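You operate a simulated robot arm through the tools that you are given. There is no shell and no other tool. Be economical: measure what you need, move in short steps, check, and stop when the job is done.

You run a simulated robot arm. Do the job below in one go: nothing can be reset, and whatever is moved stays where it is left.

## Task
Test the stop on press one: start a cycle, hit stop, then release and reset it.
Fine: guard down before the start, and it stays down; hit stop while the platen is down; touch no other control.

It is judged by the outcome, as a careful person would: the job done as asked, and still so three seconds after it is handed in. It fails if anything else is knocked over, pushed out of place, dropped, spilled or broken.

## Robot
A 7-joint arm with a two-finger gripper on a trunk, on a base that drives. Base frame: it is fixed to the floor where the robot stands at the start and does not move with it; the origin is under the middle of the robot, x ahead of it, y to its left, z up. Lengths are in mm, angles in degrees, forces in N, time in s.
With the tool pointing down near the work surface it reaches from about 300 to 740 mm from the robot's upright axis, wherever it stands. Its first joint turns from -166.0 to 166.0 degrees. Places, roughly: press one [1000, 100, 1000]; press one air knob [800, 200, 1200]; press one air valve handle [800, 200, 1100]; press one clear guard [900, 0, 1300]; press one heat dial [900, -200, 1300]; press one power switch [900, -200, 1100]; press one time dial [900, -200, 1200]; press two air knob [1000, -600, 1200]; press two air valve handle [1000, -600, 1100]; press two heat dial [1200, -1000, 1300]; press two left start button [900, -600, 800]; press two power switch [1200, -1000, 1100]; press two reset key [1200, -1000, 1000]; press two right start button [1100, -1100, 800]; press two stop button [1000, -600, 1000]; press two time dial [1200, -1000, 1200]. Payload 2.94 kg.
The TCP is the grasp point between the finger pads, 30 mm short of the fingertips. In the tool frame z runs along the fingers and y along their closing line. The gripper opens to 138 mm. The gripper's body begins 109 mm behind the TCP.
Orientation is that of the tool frame in the base frame, as a unit quaternion [x, y, z, w]. With the fingers straight down and closing along the base's y, the tool's x points along the base's -x, its y along +y and its z along -z.

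## Interface
- The arm moves only by the tool drive_tool. Its argument "plan" is a list of rows, each a list of 3 entries, a list of its own where there are three numbers: the shift along the tool's x, y, z in mm, then the turn, a rotation vector about the tool's x, y, z in degrees, then the opening, from 0 (shut) to 1 (fully open). In form: [[[dx, dy, dz], [wx, wy, wz], jaw], ...]. A call has 1 to 12 rows; each row is the pose to reach, as a shift and turn from the pose commanded when the call began, along the tool's axes at that moment. Rows are played at 5 a second. More than 50 mm and 8.6 degrees between two rows, or a gripper value outside its range, and nothing of the call is played. A pose out of reach is approached as far as the arm can. The call stops where the force on the tool passes 60 N (or 10 N more than at its start, if that is more) or the arm is blocked; 0.2 s more then pass. The fingers move at their own pace and stop on an object; they squeeze with about 22 N. The grip force told is the motor's: it shows also when the fingers shut on nothing. Time passes only in rows, and 0.2 s behind the last, so rows that repeat a pose let the fingers close. It gives the time, the measured TCP pose, the force on the tool (base axes), the opening and the grip force at its end, in the units of the frame above (readings bear some noise), with the torque about the TCP (base axes, N m) and any sound that the robot's microphone picked up.
- Cameras (640 x 400 px; columns grow to the right, rows downward): "scene" is now at [9.4, 124.8, 1587.7]; the picture's right is [-0.11, -0.99, 0.00], its down [-0.52, 0.06, -0.85] and it looks along [0.85, -0.10, -0.52] (base axes); focal length 276 px, centre (320, 200). "wrist" rides on the gripper at [71, 19, -146] in the tool frame; the picture's right is [-0.26, 0.97, 0.00], its down [-0.85, -0.23, -0.48] and it looks along [-0.46, -0.12, 0.88] (tool axes); focal length 280 px, centre (320, 200). There is no depth. A picture from a camera that has moved, and an enlarged one, comes with that camera's place and axes in the base frame and with its lens.
- grab_frame(camera): a new picture of that camera. It takes no simulated time.
- move_column(by): slides the trunk up (or, below 0, down) by that many mm; the arm and the scene camera ride with it, the base frame stays. It gives what a move gives, with no picture.
- base_move(legs): drives the robot by 1 to 6 legs, each [ahead, left, turn to the left] in mm, mm and degrees, along the robot's own axes; the way and the turn of a leg run together, so that a leg with both is an arc; at most 1500 mm and 180 degrees a leg. The arm and the cameras ride along, it lands a little off, and it stops where it bumps. It gives what a move gives.
- head_to(pan, tilt): turns the head with the scene camera to pan (to the left, within 86 degrees either way) and tilt (down, from -29 to 69), counted from straight ahead of the robot. It gives what a move gives.
- enlarge(camera, box): a new picture of the part [left, top, right, bottom] of that camera's present view, enlarged. It takes no simulated time.
- finish_job(): hands the job in; it is judged then, once.

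Go step by step. Nothing tells you exact positions but the pictures and the camera data: compare them with the known pose of the tool, close in by small moves and look again before you grip or let go. The budget is 120 turns and 98 pictures, counting those below and the enlarged ones. Unless the task says otherwise, let go and move clear before handing in, and close with one line.

The tools are called after "Request:" as a command line: name --argument value ..., lists and objects as JSON in quotes. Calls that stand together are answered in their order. drive_tool: Moves the arm, as the interface text tells. Its arguments: {"type":"object","properties":{"plan":{"type":"array","items":{"type":"array"}}},"required":["plan"]} The other tools are called the same way: move_column (by) slides the trunk up or down; base_move (legs) drives the base; head_to (pan, tilt) turns the head that bears the scene camera; grab_frame (camera) takes a picture; enlarge (camera, box) takes an enlarged picture of a part of a camera's view; finish_job () hands the job in.

At the start:

```text
clock: 0.0
tcp_pos: [423.1, 185.0, 1000.0]
ee_rot: [0.0, 1.0, 0.0, 0.0]
wrist_force: [-0.3, -0.2, 0.3]
ft_torque: [0.02, -0.01, -0.01]
grip_width: 138.0
grasp_force: 0.2
trunk travel left (down, up): [-425.0, 29.0]
robot x, y, heading: [-3.1, -1.9, -0.2]
head pan, tilt: [-6.5, 31.5]
```

scene: 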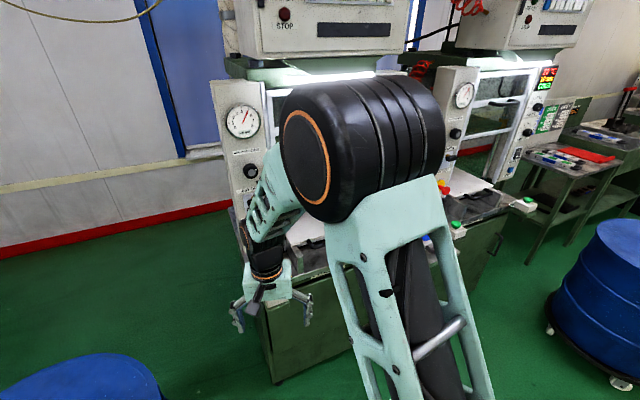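
wrist: 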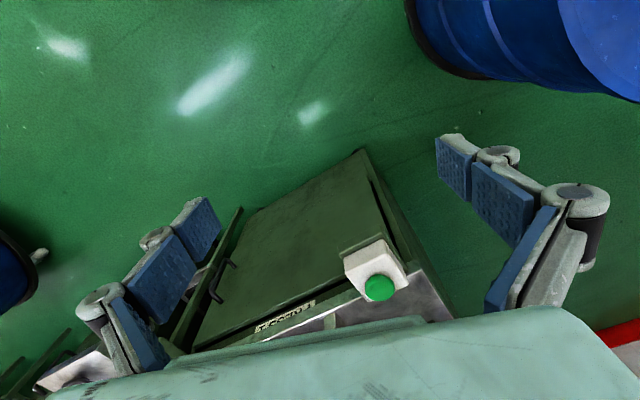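

The arm hides much of press one from the head camera. I see a gauge column at the left and a STOP button at the top, so I'll look around first.

Request:
head_to --pan -6 --tilt 5

Request:
grab_frame --camera "scene"

Request:
enlarge --camera "wrist" --box '[160, 130, 480, 330]'

```text
clock: 0.9
tcp_pos: [423.2, 185.7, 1000.7]
ee_rot: [0.0, 1.0, 0.0, 0.0]
wrist_force: [1.0, 0.4, 0.0]
ft_torque: [-0.02, 0.0, 0.0]
grip_width: 138.1
grasp_force: 0.2
trunk travel left (down, up): [-425.0, 29.0]
robot x, y, heading: [1.1, -2.2, 0.1]
head pan, tilt: [-6.0, 5.0]
```

```text
95 pictures are left
camera scene: at [11.6, 125.4, 1630.5], right [-0.1, -0.99, 0.0], down [-0.09, 0.01, -1.0], along [0.99, -0.1, -0.09], focal length 276 px, centre (320, 200)
```

scene: 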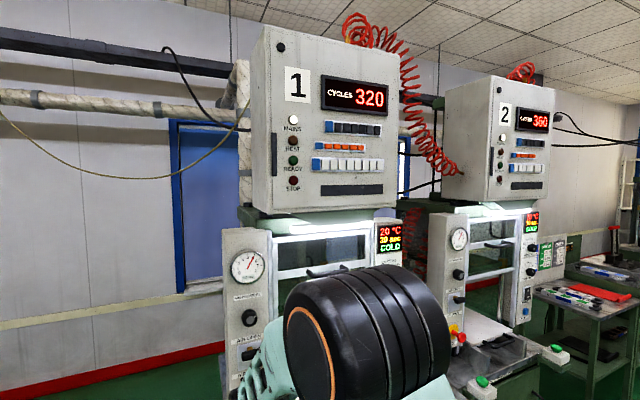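

```text
2.00 times, centred on (320, 230) of wrist
camera zoom: at [351.2, 204.9, 1146.2], right [0.26, 0.96, 0.0], down [0.85, -0.23, 0.48], along [0.46, -0.12, -0.88], focal length 561 px, centre (320, 140)
```

zoom: 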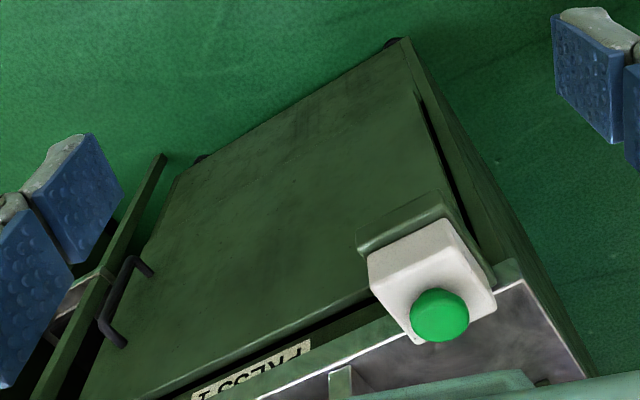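

I see the press display and lamp panel. I'll enlarge to read states.

Request:
enlarge --camera "scene" --box '[220, 210, 420, 335]'

Request:
enlarge --camera "scene" --box '[250, 60, 410, 200]'

Request:
enlarge --camera "scene" --box '[430, 200, 590, 400]'

```text
3.20 times, centred on (320, 272) of scene
camera zoom: at [11.6, 125.4, 1630.5], right [-0.1, -0.99, 0.0], down [-0.09, 0.01, -1.0], along [0.99, -0.1, -0.09], focal length 884 px, centre (320, -32)
```

zoom: 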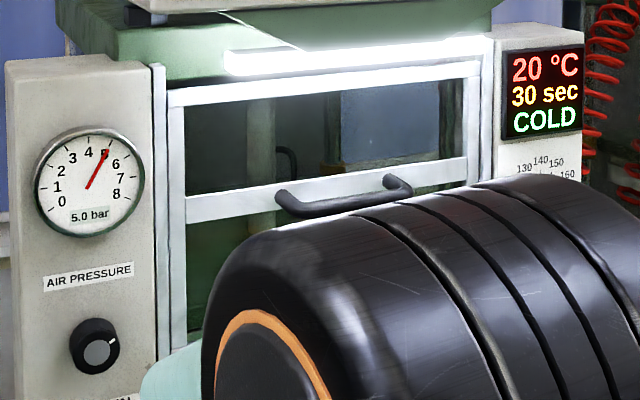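

```text
2.86 times, centred on (330, 130) of scene
camera zoom: at [11.6, 125.4, 1630.5], right [-0.1, -0.99, 0.0], down [-0.09, 0.01, -1.0], along [0.99, -0.1, -0.09], focal length 790 px, centre (291, 400)
```

zoom: 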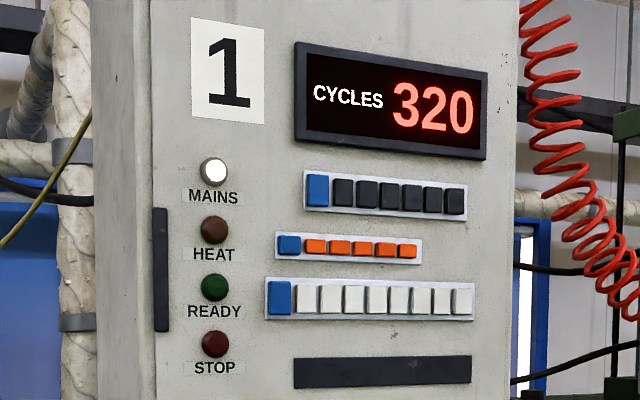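

```text
2.00 times, centred on (510, 300) of scene
camera zoom: at [11.6, 125.4, 1630.5], right [-0.1, -0.99, 0.0], down [-0.09, 0.01, -1.0], along [0.99, -0.1, -0.09], focal length 553 px, centre (-60, 0)
```

zoom: 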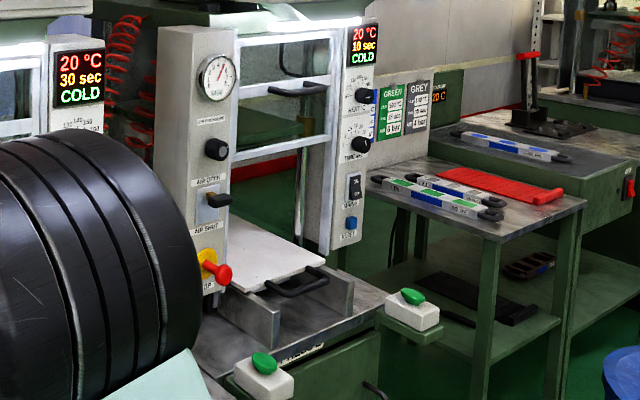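

Mains is on, the press is cold, and the guard's handle sits mid-window, so it may be up. I'll swing the arm right so the camera can see press one.

Request:
drive_tool --plan '[[[0, -50, 0], [0, 0, 0], 0], [[0, -100, 0], [0, 0, 0], 0], [[0, -150, 0], [0, 0, 0], 0], [[0, -200, 0], [0, 0, 0], 0], [[0, -250, 0], [0, 0, 0], 0], [[0, -300, 0], [0, 0, 0], 0], [[0, -350, 0], [0, 0, 0], 0], [[0, -400, 0], [0, 0, 0], 0], [[0, -450, 0], [0, 0, 0], 0], [[0, -500, 0], [0, 0, 0], 0], [[0, -550, 0], [0, 0, 0], 0], [[0, -590, 0], [0, 0, 0], 0]]'

Request:
head_to --pan -5 --tilt 25

Request:
grab_frame --camera "scene"

```text
clock: 3.5
tcp_pos: [422.9, -407.1, 1000.4]
ee_rot: [0.0, 1.0, -0.001, 0.0]
wrist_force: [-0.3, -0.2, -0.3]
ft_torque: [0.02, -0.01, 0.02]
grip_width: 0.0
grasp_force: 21.5
trunk travel left (down, up): [-425.0, 29.0]
robot x, y, heading: [0.5, 0.5, 0.2]
head pan, tilt: [-6.0, 5.0]
```

```text
clock: 4.3
tcp_pos: [421.9, -406.0, 1000.3]
ee_rot: [0.0, 1.0, 0.0, 0.0]
wrist_force: [-0.6, -0.8, -0.4]
ft_torque: [0.05, -0.01, -0.01]
grip_width: 0.0
grasp_force: 22.1
trunk travel left (down, up): [-425.0, 29.0]
robot x, y, heading: [1.9, 1.3, 0.1]
head pan, tilt: [-5.0, 25.0]
```

```text
90 pictures are left
camera scene: at [12.0, 127.0, 1598.2], right [-0.09, -1.0, 0.0], down [-0.42, 0.04, -0.91], along [0.9, -0.08, -0.42], focal length 276 px, centre (320, 200)
```

scene: 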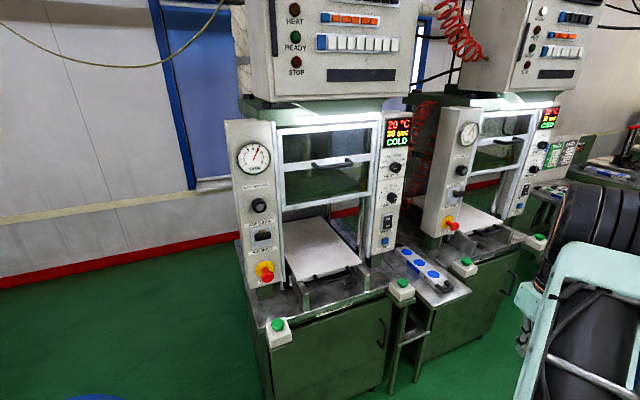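

Now press one is fully visible. I'll zoom in on its parts.

Request:
enlarge --camera "scene" --box '[220, 100, 420, 225]'

Request:
enlarge --camera "scene" --box '[220, 220, 420, 345]'

```text
3.20 times, centred on (320, 162) of scene
camera zoom: at [12.0, 127.0, 1598.2], right [-0.09, -1.0, 0.0], down [-0.42, 0.04, -0.91], along [0.9, -0.08, -0.42], focal length 884 px, centre (320, 320)
```

zoom: 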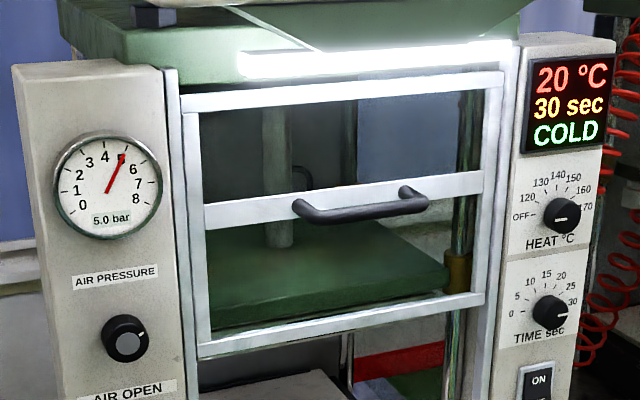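

```text
3.20 times, centred on (320, 282) of scene
camera zoom: at [12.0, 127.0, 1598.2], right [-0.09, -1.0, 0.0], down [-0.42, 0.04, -0.91], along [0.9, -0.08, -0.42], focal length 884 px, centre (320, -64)
```

zoom: 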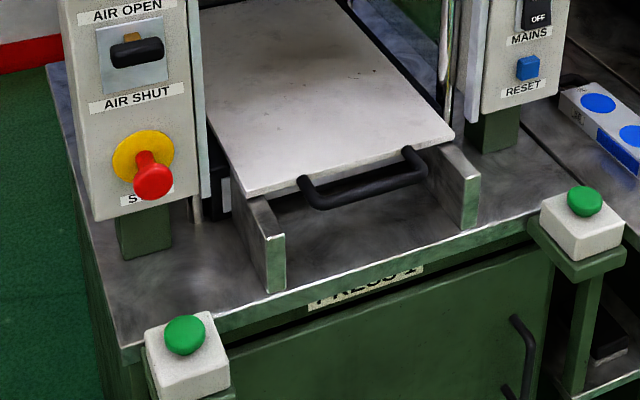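

Press one faces about 18° off my heading, its guard is up, and left start is near (685,210,830), right start near (834,-271,830). I'll turn to square up and shift right to centre on it.

Request:
base_move --legs '[[0, 0, 17.7], [0, -260, 0]]'

Request:
head_to --pan 0 --tilt 25

Request:
grab_frame --camera "scene"

```text
clock: 8.2
tcp_pos: [605.0, -506.9, 1001.5]
ee_rot: [-0.152, 0.988, -0.001, 0.0]
wrist_force: [0.6, 0.4, 0.1]
ft_torque: [0.03, 0.02, 0.0]
grip_width: 0.0
grasp_force: 21.9
trunk travel left (down, up): [-425.0, 29.0]
robot x, y, heading: [75.9, -245.4, 17.9]
head pan, tilt: [-5.0, 25.0]
```

```text
clock: 8.9
tcp_pos: [605.1, -507.5, 1000.0]
ee_rot: [-0.154, 0.988, 0.0, 0.0]
wrist_force: [-0.3, -0.8, 0.1]
ft_torque: [0.01, 0.0, 0.02]
grip_width: 0.2
grasp_force: 22.4
trunk travel left (down, up): [-425.0, 29.0]
robot x, y, heading: [78.9, -248.4, 17.6]
head pan, tilt: [0.0, 25.0]
```

```text
87 pictures are left
camera scene: at [49.9, -115.0, 1598.1], right [0.3, -0.95, 0.0], down [-0.4, -0.13, -0.91], along [0.86, 0.27, -0.42], focal length 276 px, centre (320, 200)
```

scene: 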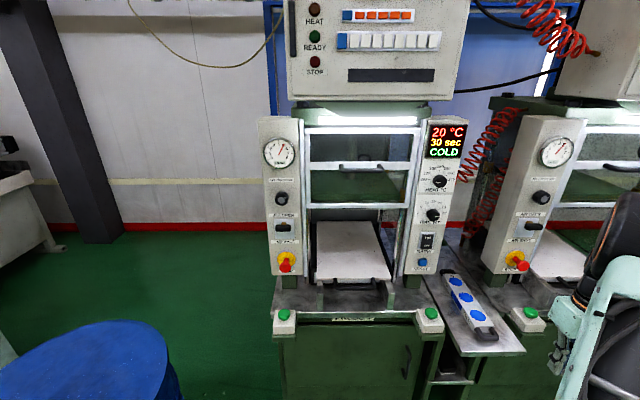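

Well aligned now. I'll enlarge to measure controls from this second viewpoint.

Request:
enlarge --camera "scene" --box '[250, 100, 490, 250]'

Request:
enlarge --camera "scene" --box '[250, 210, 450, 335]'

```text
2.67 times, centred on (370, 175) of scene
camera zoom: at [49.9, -115.0, 1598.1], right [0.3, -0.95, 0.0], down [-0.4, -0.13, -0.91], along [0.86, 0.27, -0.42], focal length 737 px, centre (187, 267)
```

zoom: 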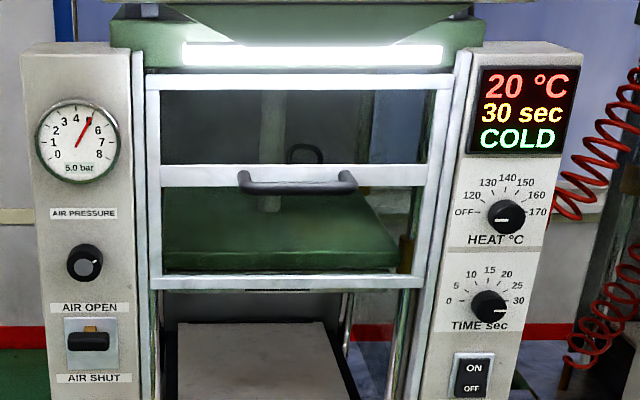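

```text
3.20 times, centred on (350, 272) of scene
camera zoom: at [49.9, -115.0, 1598.1], right [0.3, -0.95, 0.0], down [-0.4, -0.13, -0.91], along [0.86, 0.27, -0.42], focal length 884 px, centre (224, -32)
```

zoom: 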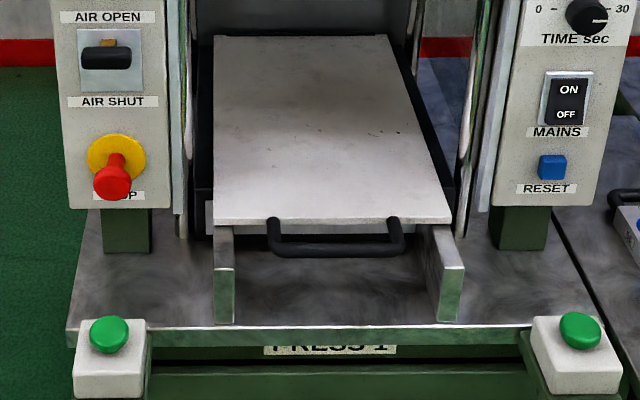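

Measured in a press-aligned frame (u into the press, v left): handle at u 824, v -251, z 1326; stop at 791, -1, 972; starts at about 695, -3/-502, 854; reset at 822, -495, 970. I'll bring the closed tool to face the press.

Request:
drive_tool --plan '[[[-11.5, 34.7, -20.8], [0, -7.5, 0], 0], [[-23, 69.3, -41.7], [0, -15, 0], 0], [[-34.5, 104, -62.5], [0, -22.5, 0], 0], [[-46, 138.7, -83.3], [0, -30, 0], 0], [[-57.5, 173.3, -104.2], [0, -37.5, 0], 0], [[-69, 208, -125], [0, -45, 0], 0], [[-80.5, 242.7, -145.8], [0, -52.5, 0], 0], [[-92, 277.3, -166.7], [0, -60, 0], 0], [[-103.5, 312, -187.5], [0, -67.5, 0], 0], [[-115, 346.7, -208.3], [0, -75, 0], 0], [[-126.5, 381.3, -229.2], [0, -82.5, 0], 0], [[-138, 416, -250], [0, -90, 0], 0]]'

Request:
grab_frame --camera "scene"

Request:
grab_frame --camera "wrist"

```text
clock: 11.5
tcp_pos: [625.8, -122.1, 1258.9]
ee_rot: [-0.122, 0.698, 0.119, 0.696]
wrist_force: [-0.6, 0.8, 0.6]
ft_torque: [-0.01, -0.02, 0.01]
grip_width: 0.0
grasp_force: 21.8
out of reach, approached as far as the arm can: row 10, 11, 12
trunk travel left (down, up): [-425.0, 29.0]
robot x, y, heading: [82.3, -250.4, 17.6]
head pan, tilt: [0.0, 25.0]
```

```text
84 pictures are left
camera scene: at [50.1, -114.5, 1598.1], right [0.3, -0.95, 0.0], down [-0.4, -0.13, -0.91], along [0.86, 0.27, -0.42], focal length 276 px, centre (320, 200)
```

scene: 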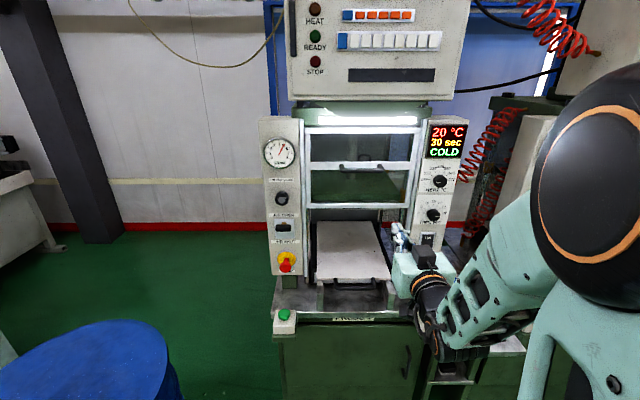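

```text
83 pictures are left
camera wrist: at [481.8, -153.2, 1189.1], right [-0.32, 0.91, 0.26], down [-0.37, -0.37, 0.85], along [0.87, 0.18, 0.46], focal length 280 px, centre (320, 200)
```

wrist: 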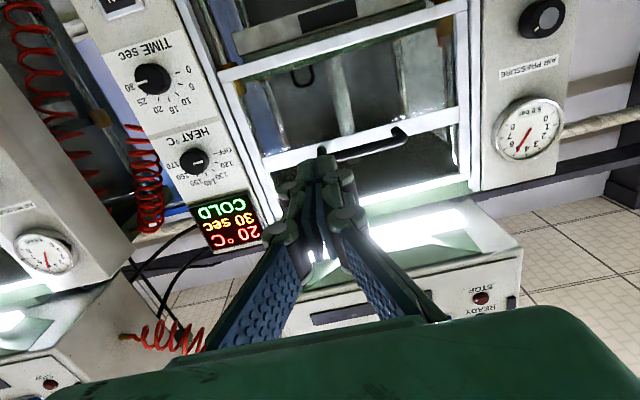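

The tool now faces the press (the wrist view is upside down), a bit to the right of the handle. I'll rise above the handle and come closer, stopping short.

Request:
drive_tool --plan '[[[-29, 14, 35], [0, 0, 0], 0], [[-58, 28, 70], [0, 0, 0], 0], [[-87, 42, 105], [0, 0, 0], 0], [[-116, 56, 141], [0, 0, 0], 0]]'

Request:
grab_frame --camera "scene"

Request:
grab_frame --camera "wrist"

```text
clock: 12.5
tcp_pos: [758.4, -74.1, 1378.7]
ee_rot: [-0.132, 0.698, 0.122, 0.694]
wrist_force: [0.4, -0.4, 0.5]
ft_torque: [0.01, -0.02, 0.0]
grip_width: 0.0
grasp_force: 22.3
out of reach, approached as far as the arm can: row 1, 2, 3, 4
trunk travel left (down, up): [-425.0, 29.0]
robot x, y, heading: [78.1, -248.6, 17.4]
head pan, tilt: [0.0, 25.0]
```

```text
82 pictures are left
camera scene: at [50.6, -113.9, 1598.0], right [0.3, -0.95, 0.0], down [-0.4, -0.13, -0.91], along [0.86, 0.27, -0.42], focal length 276 px, centre (320, 200)
```

scene: 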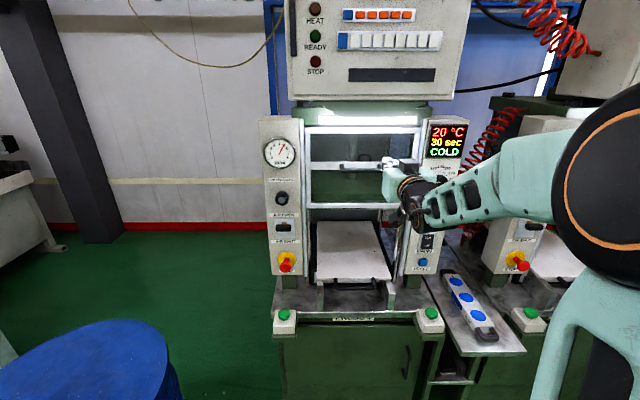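

```text
81 pictures are left
camera wrist: at [615.3, -109.6, 1310.2], right [-0.34, 0.91, 0.25], down [-0.36, -0.37, 0.86], along [0.87, 0.2, 0.45], focal length 280 px, centre (320, 200)
```

wrist: 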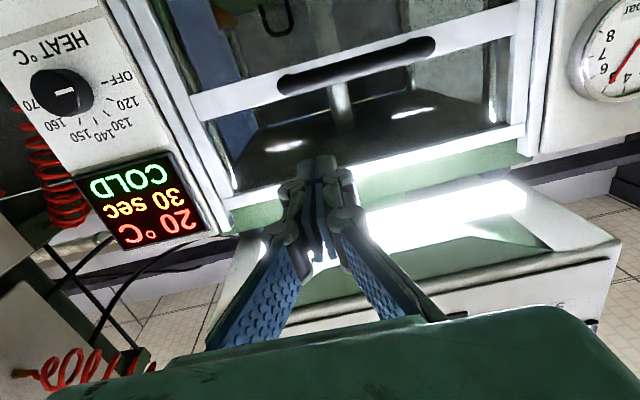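

The arm stops at v about -301, 50 mm right of the handle's middle. I'll shift the base left a little instead.

Request:
base_move --legs '[[0, 48, 0]]'

Request:
grab_frame --camera "wrist"

Request:
enlarge --camera "scene" --box '[270, 90, 470, 220]'

```text
clock: 13.6
tcp_pos: [742.7, -31.3, 1380.0]
ee_rot: [-0.132, 0.697, 0.122, 0.694]
wrist_force: [0.0, 0.8, -0.4]
ft_torque: [0.0, 0.03, 0.0]
grip_width: 0.0
grasp_force: 22.2
trunk travel left (down, up): [-425.0, 29.0]
robot x, y, heading: [67.4, -200.9, 17.8]
head pan, tilt: [0.0, 25.0]
```

```text
80 pictures are left
camera wrist: at [600.1, -65.3, 1310.7], right [-0.34, 0.91, 0.25], down [-0.36, -0.37, 0.86], along [0.87, 0.2, 0.46], focal length 280 px, centre (320, 200)
```

wrist: 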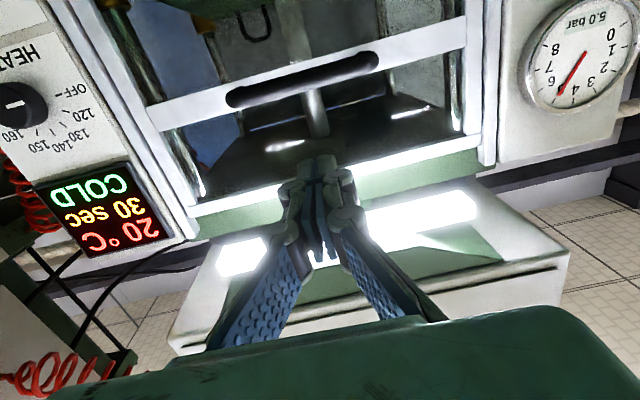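

```text
3.08 times, centred on (370, 155) of scene
camera zoom: at [35.4, -69.2, 1598.0], right [0.3, -0.95, 0.0], down [-0.4, -0.13, -0.91], along [0.86, 0.27, -0.42], focal length 850 px, centre (166, 338)
```

zoom: 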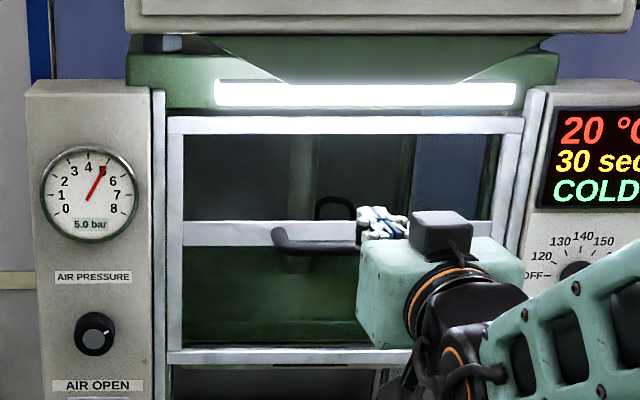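

The fingers are centred over the handle at z 1380 with the bar at 1327. I'll move in over the bar, then down gently to touch it.

Request:
drive_tool --plan '[[[0, 0, 40], [0, 0, 0], 0], [[0, 0, 75], [0, 0, 0], 0], [[0, 0, 105], [0, 0, 0], 0]]'

Request:
grab_frame --camera "wrist"

Request:
enlarge --camera "scene" --box '[270, 90, 470, 220]'

```text
clock: 14.4
tcp_pos: [841.7, 8.0, 1379.9]
ee_rot: [-0.133, 0.697, 0.123, 0.694]
wrist_force: [1.5, 0.5, 0.2]
ft_torque: [-0.03, -0.02, -0.02]
grip_width: 0.0
grasp_force: 22.1
trunk travel left (down, up): [-425.0, 29.0]
robot x, y, heading: [67.1, -200.2, 17.6]
head pan, tilt: [0.0, 25.0]
```

```text
78 pictures are left
camera wrist: at [698.3, -26.4, 1310.1], right [-0.34, 0.91, 0.25], down [-0.36, -0.37, 0.86], along [0.87, 0.2, 0.45], focal length 280 px, centre (320, 200)
```

wrist: 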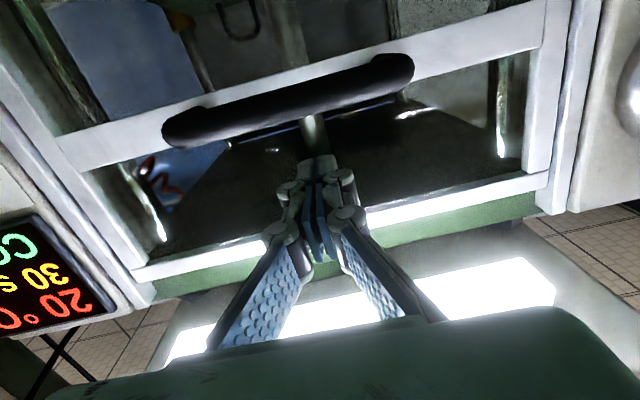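

```text
3.08 times, centred on (370, 155) of scene
camera zoom: at [36.2, -69.0, 1598.0], right [0.3, -0.95, 0.0], down [-0.4, -0.13, -0.91], along [0.86, 0.27, -0.42], focal length 850 px, centre (166, 338)
```

zoom: 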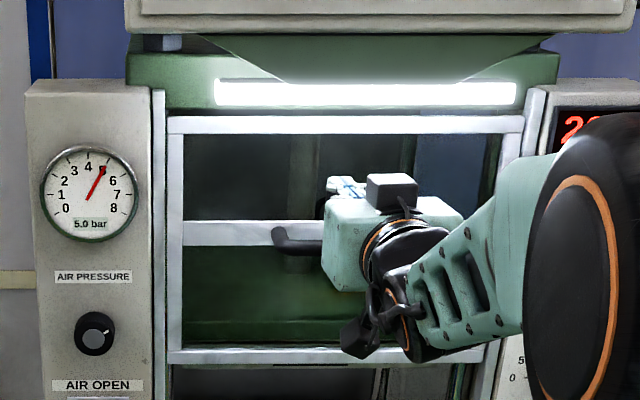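

Finger tips sit over the bar. I'll push down slowly and watch the force.

Request:
drive_tool --plan '[[[12, 0, 0], [0, 0, 0], 0], [[22, 0, 0], [0, 0, 0], 0], [[30, 0, 0], [0, 0, 0], 0], [[38, 0, 0], [0, 0, 0], 0], [[46, 0, 0], [0, 0, 0], 0], [[54, 0, 0], [0, 0, 0], 0], [[62, 0, 0], [0, 0, 0], 0], [[70, 0, 0], [0, 0, 0], 0]]'

Request:
grab_frame --camera "wrist"

Request:
enlarge --camera "scene" --box '[270, 90, 470, 220]'

```text
clock: 16.2
tcp_pos: [842.5, 5.0, 1308.7]
ee_rot: [-0.132, 0.697, 0.122, 0.694]
wrist_force: [-0.1, 0.3, 2.2]
ft_torque: [0.01, 0.01, -0.01]
grip_width: 0.0
grasp_force: 28.5
trunk travel left (down, up): [-425.0, 29.0]
robot x, y, heading: [65.8, -200.5, 17.5]
head pan, tilt: [0.0, 25.0]
```

```text
76 pictures are left
camera wrist: at [697.8, -29.5, 1239.2], right [-0.34, 0.91, 0.25], down [-0.36, -0.37, 0.86], along [0.87, 0.2, 0.45], focal length 280 px, centre (320, 200)
```

wrist: 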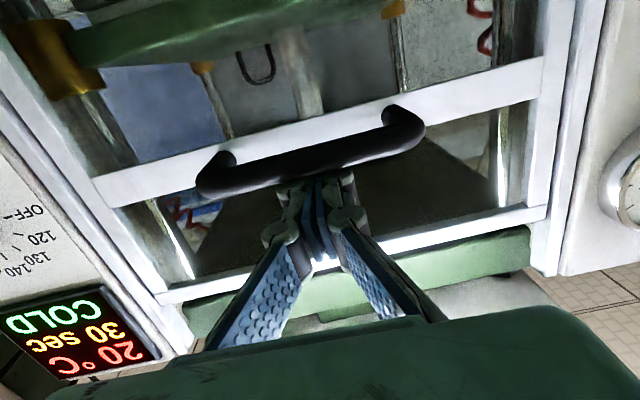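

```text
3.08 times, centred on (370, 155) of scene
camera zoom: at [35.3, -69.7, 1598.1], right [0.3, -0.95, 0.0], down [-0.4, -0.13, -0.91], along [0.86, 0.27, -0.42], focal length 850 px, centre (166, 338)
```

zoom: 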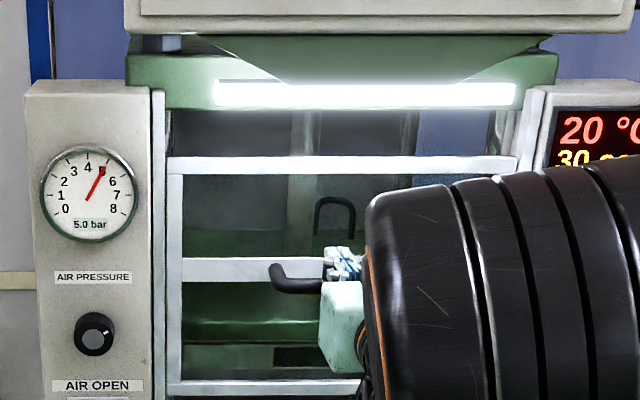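

The guard slides easily with a few newtons. Continuing down.

Request:
drive_tool --plan '[[[10, 0, 0], [0, 0, 0], 0], [[20, 0, 0], [0, 0, 0], 0], [[30, 0, 0], [0, 0, 0], 0], [[40, 0, 0], [0, 0, 0], 0], [[50, 0, 0], [0, 0, 0], 0], [[60, 0, 0], [0, 0, 0], 0], [[70, 0, 0], [0, 0, 0], 0], [[80, 0, 0], [0, 0, 0], 0], [[90, 0, 0], [0, 0, 0], 0], [[100, 0, 0], [0, 0, 0], 0], [[110, 0, 0], [0, 0, 0], 0], [[120, 0, 0], [0, 0, 0], 0]]'

Request:
grab_frame --camera "scene"

Request:
grab_frame --camera "wrist"

```text
clock: 18.8
tcp_pos: [846.7, -12.3, 1191.4]
ee_rot: [-0.14, 0.697, 0.128, 0.691]
wrist_force: [0.7, 0.1, 1.5]
ft_torque: [0.05, -0.09, -0.04]
grip_width: 0.1
grasp_force: 28.5
out of reach, approached as far as the arm can: row 5, 6, 7, 8, 9, 10, 11, 12
trunk travel left (down, up): [-425.0, 29.0]
robot x, y, heading: [66.6, -202.4, 17.6]
head pan, tilt: [0.0, 25.0]
```

```text
74 pictures are left
camera scene: at [36.2, -69.7, 1598.1], right [0.3, -0.95, 0.0], down [-0.4, -0.13, -0.91], along [0.86, 0.27, -0.42], focal length 276 px, centre (320, 200)
```

scene: 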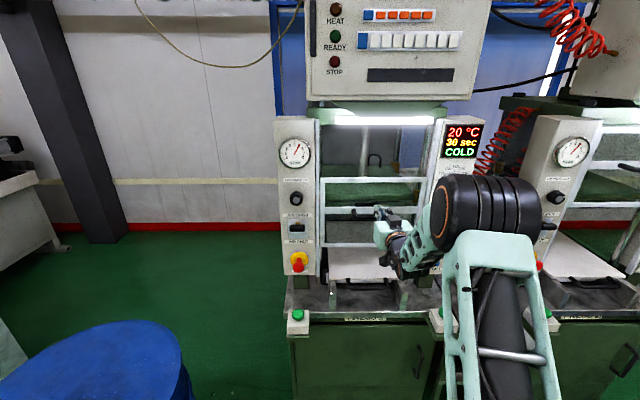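

```text
73 pictures are left
camera wrist: at [702.8, -49.6, 1121.3], right [-0.36, 0.9, 0.25], down [-0.35, -0.38, 0.86], along [0.86, 0.22, 0.45], focal length 280 px, centre (320, 200)
```

wrist: 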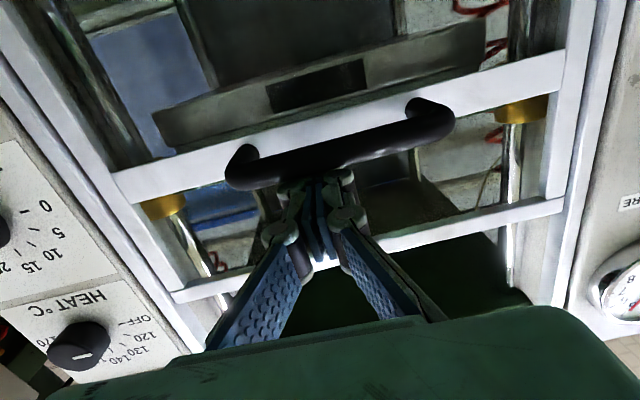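

The arm nears its limit, but the trunk can lower the hand. I'll use the column in small steps.

Request:
move_column --by -40

Request:
grab_frame --camera "wrist"

Request:
enlarge --camera "scene" --box '[270, 170, 470, 295]'

```text
clock: 19.6
tcp_pos: [846.9, -13.1, 1150.0]
ee_rot: [-0.139, 0.697, 0.129, 0.691]
wrist_force: [-0.7, 0.0, -0.1]
ft_torque: [0.0, -0.04, -0.01]
grip_width: 0.0
grasp_force: 28.8
trunk travel left (down, up): [-385.0, 69.0]
robot x, y, heading: [63.6, -201.6, 17.9]
head pan, tilt: [0.0, 25.0]
```

```text
72 pictures are left
camera wrist: at [702.2, -49.3, 1080.8], right [-0.36, 0.9, 0.25], down [-0.35, -0.38, 0.86], along [0.87, 0.22, 0.45], focal length 280 px, centre (320, 200)
```

wrist: 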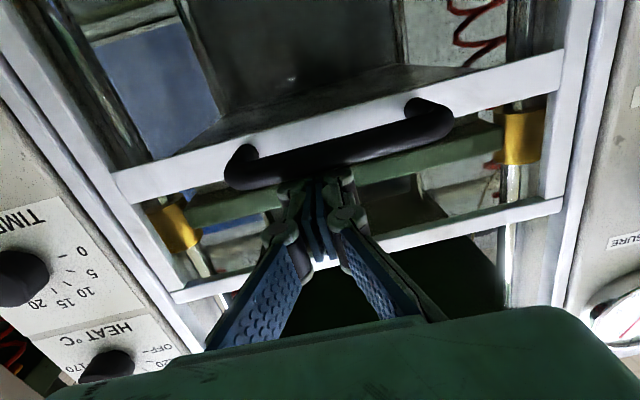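

```text
3.20 times, centred on (370, 232) of scene
camera zoom: at [35.7, -69.6, 1558.0], right [0.3, -0.95, 0.0], down [-0.4, -0.13, -0.91], along [0.86, 0.27, -0.42], focal length 884 px, centre (160, 96)
```

zoom: 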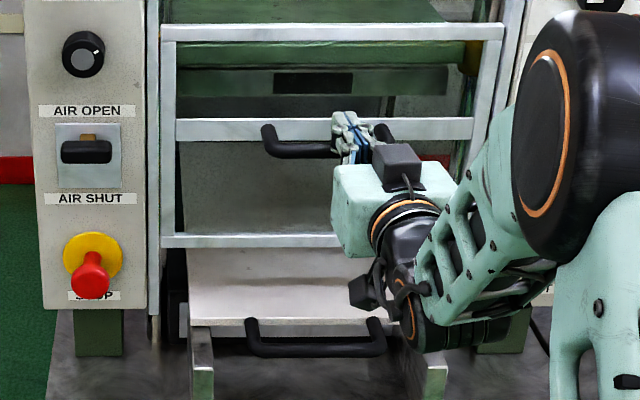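

Guard still moving freely; the bottom rail is getting near the bed plate. Next small steps.

Request:
move_column --by -25

Request:
move_column --by -10

Request:
enlarge --camera "scene" --box '[270, 150, 470, 275]'

```text
clock: 20.3
tcp_pos: [845.1, -12.5, 1125.9]
ee_rot: [-0.139, 0.697, 0.128, 0.691]
wrist_force: [0.7, 0.7, 0.3]
ft_torque: [0.01, -0.02, -0.01]
grip_width: 0.0
grasp_force: 28.6
trunk travel left (down, up): [-360.0, 94.0]
robot x, y, heading: [68.2, -203.8, 17.7]
head pan, tilt: [0.0, 25.0]
```

```text
clock: 20.9
tcp_pos: [846.0, -11.5, 1115.9]
ee_rot: [-0.14, 0.697, 0.13, 0.691]
wrist_force: [-0.3, 0.1, 1.4]
ft_torque: [0.0, -0.02, -0.01]
grip_width: 0.0
grasp_force: 28.3
trunk travel left (down, up): [-350.0, 104.0]
robot x, y, heading: [63.9, -201.9, 17.7]
head pan, tilt: [0.0, 25.0]
```

```text
3.20 times, centred on (370, 212) of scene
camera zoom: at [35.4, -69.7, 1523.0], right [0.3, -0.95, 0.0], down [-0.4, -0.13, -0.91], along [0.86, 0.27, -0.42], focal length 884 px, centre (160, 160)
```

zoom: 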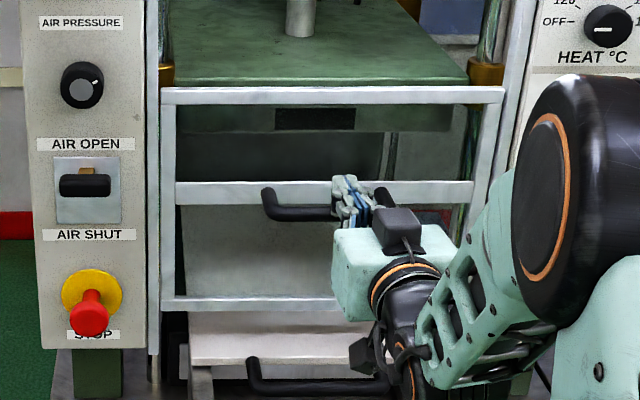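

Request:
move_column --by -10

Request:
move_column --by -8

Request:
enlarge --camera "scene" --box '[270, 140, 470, 265]'

```text
clock: 21.5
tcp_pos: [845.6, -11.9, 1105.0]
ee_rot: [-0.139, 0.697, 0.129, 0.692]
wrist_force: [-0.6, 0.0, 1.2]
ft_torque: [-0.01, 0.01, 0.01]
grip_width: 0.0
grasp_force: 28.2
trunk travel left (down, up): [-340.0, 114.0]
robot x, y, heading: [68.1, -201.7, 17.8]
head pan, tilt: [0.0, 25.0]
```

```text
clock: 22.1
tcp_pos: [846.2, -12.4, 1098.2]
ee_rot: [-0.138, 0.697, 0.127, 0.692]
wrist_force: [-0.9, 0.5, 1.7]
ft_torque: [0.0, 0.0, 0.0]
grip_width: 0.0
grasp_force: 28.4
trunk travel left (down, up): [-332.0, 122.0]
robot x, y, heading: [70.0, -202.7, 17.5]
head pan, tilt: [0.0, 25.0]
```

```text
3.20 times, centred on (370, 202) of scene
camera zoom: at [35.3, -69.7, 1505.0], right [0.3, -0.95, 0.0], down [-0.4, -0.13, -0.91], along [0.86, 0.27, -0.42], focal length 884 px, centre (160, 192)
```

zoom: 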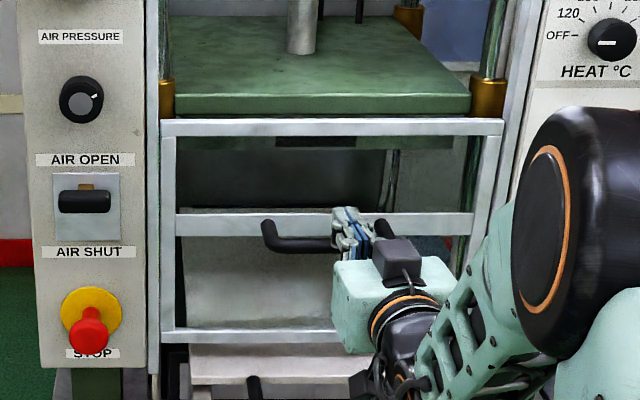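

Request:
move_column --by -8

Request:
move_column --by -8

Request:
enlarge --camera "scene" --box '[270, 140, 470, 265]'

```text
clock: 22.6
tcp_pos: [846.4, -11.8, 1088.7]
ee_rot: [-0.138, 0.697, 0.129, 0.692]
wrist_force: [0.9, -1.0, 1.3]
ft_torque: [-0.02, -0.03, -0.01]
grip_width: 0.0
grasp_force: 28.1
trunk travel left (down, up): [-324.0, 130.0]
robot x, y, heading: [65.2, -204.0, 17.5]
head pan, tilt: [0.0, 25.0]
```

```text
clock: 23.2
tcp_pos: [845.1, -12.0, 1088.8]
ee_rot: [-0.14, 0.693, 0.13, 0.695]
wrist_force: [4.0, 1.3, 17.0]
ft_torque: [0.07, -0.09, 0.06]
grip_width: 5.9
grasp_force: 28.2
trunk travel left (down, up): [-316.0, 138.0]
robot x, y, heading: [66.7, -198.4, 17.3]
head pan, tilt: [0.0, 25.0]
```

```text
3.20 times, centred on (370, 202) of scene
camera zoom: at [33.8, -70.1, 1489.3], right [0.3, -0.95, 0.0], down [-0.4, -0.13, -0.91], along [0.86, 0.27, -0.42], focal length 884 px, centre (160, 192)
```

zoom: 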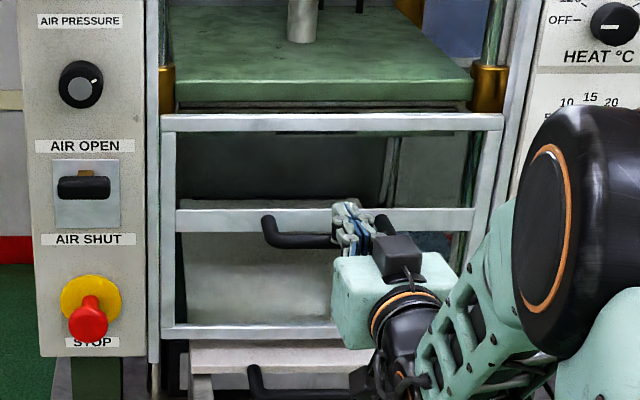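

The guard has hit its bottom stop (force rose to 17 N, no more travel). I'll lift off 25 mm, back out and check it stays down.

Request:
move_column --by 30

Request:
drive_tool --plan '[[[0, 0, -40], [0, 0, 0], 0], [[0, 0, -80], [0, 0, 0], 0], [[0, 0, -120], [0, 0, 0], 0]]'

Request:
grab_frame --camera "scene"

Request:
grab_frame --camera "wrist"

```text
clock: 23.9
tcp_pos: [845.7, -12.9, 1111.7]
ee_rot: [-0.139, 0.698, 0.128, 0.691]
wrist_force: [-1.1, -0.5, 0.9]
ft_torque: [0.02, -0.01, 0.02]
grip_width: 0.1
grasp_force: 27.9
trunk travel left (down, up): [-346.0, 108.0]
robot x, y, heading: [66.5, -202.9, 17.7]
head pan, tilt: [0.0, 25.0]
```

```text
clock: 24.7
tcp_pos: [735.2, -55.3, 1113.7]
ee_rot: [-0.139, 0.696, 0.129, 0.692]
wrist_force: [0.0, 0.1, -0.3]
ft_torque: [-0.02, 0.01, 0.0]
grip_width: 0.0
grasp_force: 28.5
trunk travel left (down, up): [-346.0, 108.0]
robot x, y, heading: [65.6, -203.0, 17.6]
head pan, tilt: [0.0, 25.0]
```

```text
67 pictures are left
camera scene: at [35.3, -69.7, 1519.1], right [0.3, -0.95, 0.0], down [-0.4, -0.13, -0.91], along [0.86, 0.27, -0.42], focal length 276 px, centre (320, 200)
```

scene: 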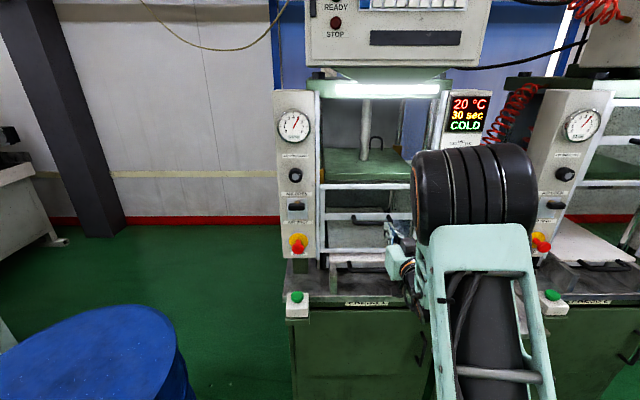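

```text
66 pictures are left
camera wrist: at [591.5, -91.8, 1043.7], right [-0.36, 0.9, 0.25], down [-0.35, -0.38, 0.86], along [0.86, 0.22, 0.45], focal length 280 px, centre (320, 200)
```

wrist: 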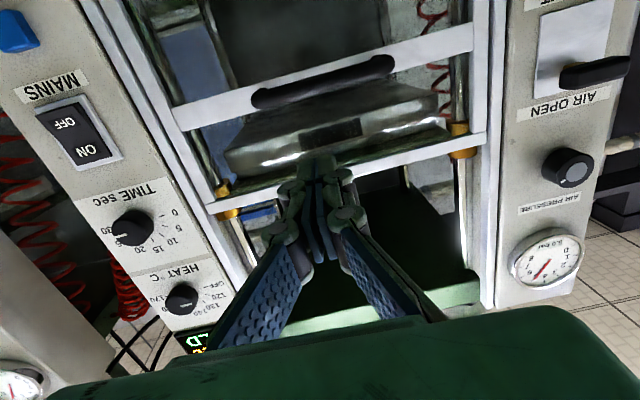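

The guard stays down by itself, with the platen still up. Now I'll turn the tool downward and move back toward the right start button, ready to press right then left.

Request:
drive_tool --plan '[[[12, -14, -20], [0, 7.5, 0], 0], [[25, -29, -39], [0, 15, 0], 0], [[37, -43, -58], [0, 22.5, 0], 0], [[50, -58, -78], [0, 30, 0], 0], [[62, -72, -97], [0, 37.5, 0], 0], [[75, -87, -117], [0, 45, 0], 0], [[87, -101, -136], [0, 52.5, 0], 0], [[100, -116, -156], [0, 60, 0], 0], [[112, -130, -175], [0, 67.5, 0], 0], [[125, -145, -195], [0, 75, 0], 0], [[137, -159, -214], [0, 82.5, 0], 0], [[150, -174, -234], [0, 90, 0], 0]]'

Request:
base_move --legs '[[80, -40, 0]]'

Request:
grab_frame --camera "scene"

Request:
grab_frame --camera "wrist"

```text
clock: 27.3
tcp_pos: [581.4, -308.4, 967.8]
ee_rot: [-0.189, 0.982, -0.008, -0.005]
wrist_force: [0.1, 0.5, -0.2]
ft_torque: [0.0, 0.0, 0.01]
grip_width: 0.0
grasp_force: 28.4
trunk travel left (down, up): [-346.0, 108.0]
robot x, y, heading: [66.1, -201.0, 17.7]
head pan, tilt: [0.0, 25.0]
```

```text
clock: 28.4
tcp_pos: [669.8, -320.3, 968.0]
ee_rot: [-0.189, 0.982, -0.007, -0.005]
wrist_force: [-0.4, 0.0, -0.2]
ft_torque: [0.0, 0.01, 0.0]
grip_width: 0.0
grasp_force: 28.3
trunk travel left (down, up): [-346.0, 108.0]
robot x, y, heading: [149.6, -216.7, 17.6]
head pan, tilt: [0.0, 25.0]
```

```text
65 pictures are left
camera scene: at [123.7, -82.8, 1519.1], right [0.3, -0.95, 0.0], down [-0.4, -0.13, -0.91], along [0.86, 0.27, -0.42], focal length 276 px, centre (320, 200)
```

scene: 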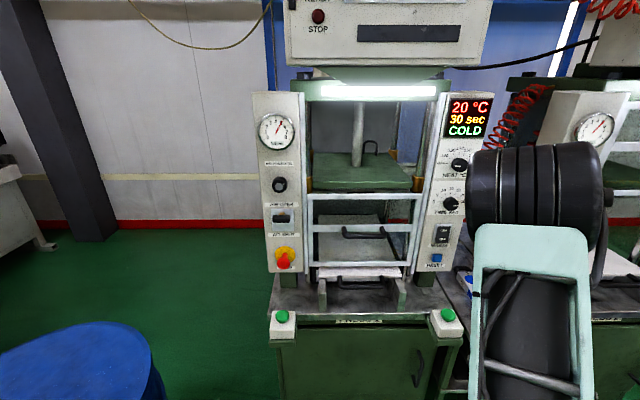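

```text
64 pictures are left
camera wrist: at [596.4, -326.3, 1114.8], right [-0.12, 0.99, -0.01], down [0.88, 0.11, 0.47], along [0.47, 0.04, -0.88], focal length 280 px, centre (320, 200)
```

wrist: 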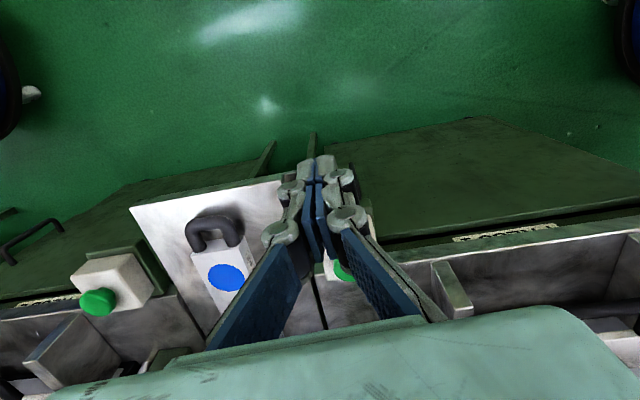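

Everything agrees: right start at u 702, v -503, left at 695, -3, tops about z 855. I'll hover above the right one.

Request:
drive_tool --plan '[[[-40, -1.5, 10], [0, 0, 0], 0], [[-80, -3, 25], [0, 0, 0], 0], [[-120, -4.5, 45], [0, 0, 0], 0], [[-161, -6, 63], [0, 0, 0], 0]]'

Request:
grab_frame --camera "scene"

Request:
grab_frame --camera "wrist"

```text
clock: 29.4
tcp_pos: [819.2, -265.9, 905.8]
ee_rot: [-0.189, 0.982, -0.007, -0.005]
wrist_force: [0.4, -0.2, -0.3]
ft_torque: [0.0, 0.0, -0.03]
grip_width: 0.0
grasp_force: 28.2
trunk travel left (down, up): [-346.0, 108.0]
robot x, y, heading: [150.4, -215.8, 17.4]
head pan, tilt: [0.0, 25.0]
```

```text
63 pictures are left
camera scene: at [123.8, -82.7, 1519.1], right [0.3, -0.95, 0.0], down [-0.4, -0.13, -0.91], along [0.86, 0.27, -0.42], focal length 276 px, centre (320, 200)
```

scene: 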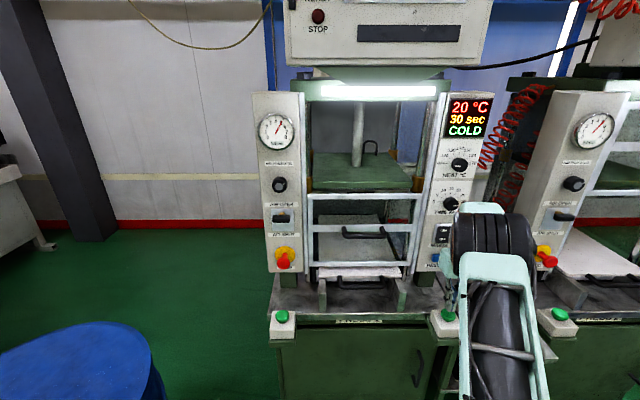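

```text
62 pictures are left
camera wrist: at [747.2, -271.1, 1051.2], right [-0.11, 0.99, -0.01], down [0.88, 0.11, 0.47], along [0.47, 0.04, -0.88], focal length 280 px, centre (320, 200)
```

wrist: 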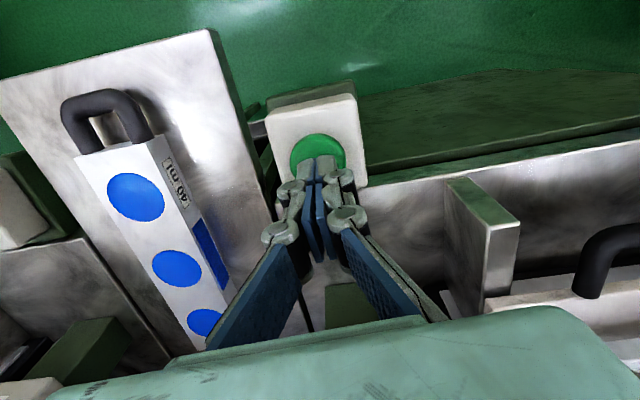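

Tip is right above the right start button. I'll press it gently and listen.

Request:
drive_tool --plan '[[[3, 0, 15], [0, 0, 0], 0], [[3, 0, 24], [0, 0, 0], 0], [[3, 0, 30], [0, 0, 0], 0], [[3, 0, 34], [0, 0, 0], 0]]'

Request:
grab_frame --camera "wrist"

Request:
grab_frame --camera "scene"

```text
clock: 30.4
tcp_pos: [817.9, -266.3, 876.1]
ee_rot: [-0.19, 0.982, -0.008, 0.002]
wrist_force: [-2.4, 2.5, 32.4]
ft_torque: [0.14, -0.03, 0.02]
grip_width: 5.9
grasp_force: 28.3
trunk travel left (down, up): [-346.0, 108.0]
robot x, y, heading: [150.7, -218.4, 17.7]
head pan, tilt: [0.0, 25.0]
heard: click
```

```text
61 pictures are left
camera wrist: at [742.7, -273.4, 1022.1], right [-0.12, 0.99, -0.02], down [0.87, 0.11, 0.48], along [0.48, 0.04, -0.88], focal length 280 px, centre (320, 200)
```

wrist: 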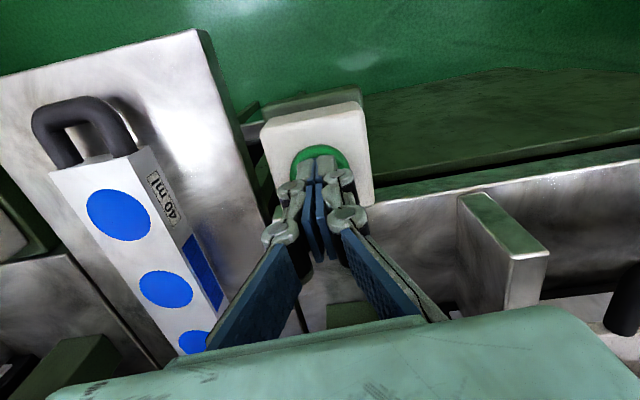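

```text
60 pictures are left
camera scene: at [118.4, -82.1, 1519.5], right [0.3, -0.95, 0.0], down [-0.4, -0.13, -0.91], along [0.87, 0.27, -0.42], focal length 276 px, centre (320, 200)
```

scene: 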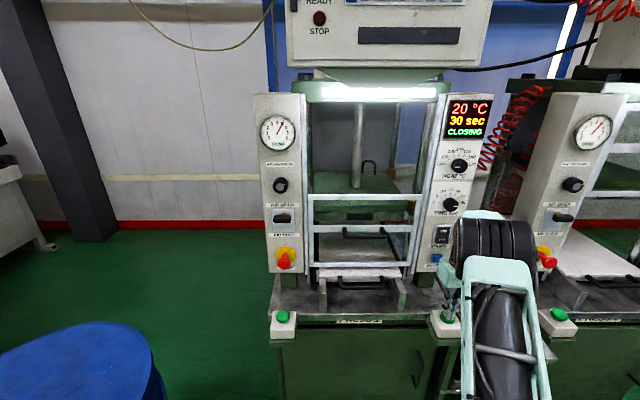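

One press started it: the display reads CLOSING, guard down. Now I lift off and swing quickly to the stop side, tilting the tool forward.

Request:
drive_tool --plan '[[[0, 0, -40], [0, 0, 0], 0], [[24.2, 11.8, -80], [0, 0, 0], 0], [[41.2, 53.2, -100], [-0.8, -6, -1.4], 0], [[42.8, 100.4, -110], [-1.6, -11.9, -2.7], 0], [[39.3, 148.3, -115], [-2.4, -17.9, -4.1], 0], [[35.7, 196.1, -118], [-3.2, -23.9, -5.4], 0], [[32.2, 244, -119], [-4, -29.9, -6.8], 0], [[28.7, 291.9, -120], [-4.7, -35.8, -8.2], 0], [[25.2, 339.7, -121], [-5.5, -41.8, -9.5], 0], [[21.7, 387.6, -122], [-6.3, -47.8, -10.9], 0], [[18.2, 435.5, -122], [-7.1, -53.7, -12.2], 0], [[14.7, 482.4, -122], [-7.9, -59.7, -13.6], 0]]'

Request:
grab_frame --camera "scene"

Request:
grab_frame --camera "wrist"

```text
clock: 33.0
tcp_pos: [625.1, 174.0, 986.2]
ee_rot: [-0.277, 0.823, 0.153, 0.472]
wrist_force: [0.5, 0.6, -0.2]
ft_torque: [0.0, -0.01, 0.0]
grip_width: 0.0
grasp_force: 28.4
trunk travel left (down, up): [-346.0, 108.0]
robot x, y, heading: [155.7, -213.1, 17.2]
head pan, tilt: [0.0, 25.0]
```

```text
59 pictures are left
camera scene: at [123.2, -82.2, 1519.1], right [0.3, -0.95, 0.0], down [-0.4, -0.13, -0.91], along [0.86, 0.27, -0.42], focal length 276 px, centre (320, 200)
```

scene: 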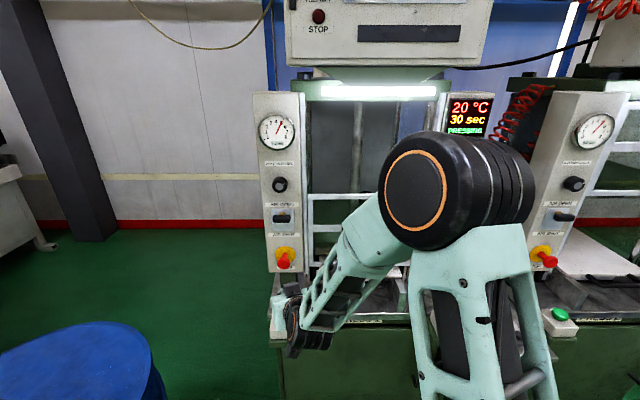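

```text
58 pictures are left
camera wrist: at [483.7, 93.2, 999.6], right [-0.47, 0.85, 0.22], down [0.15, -0.16, 0.98], along [0.87, 0.49, -0.05], focal length 280 px, centre (320, 200)
```

wrist: 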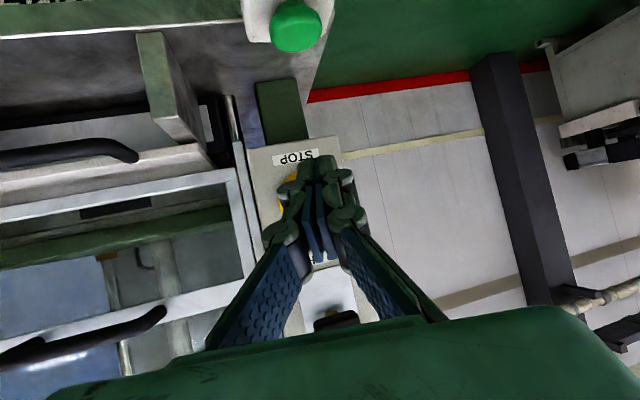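

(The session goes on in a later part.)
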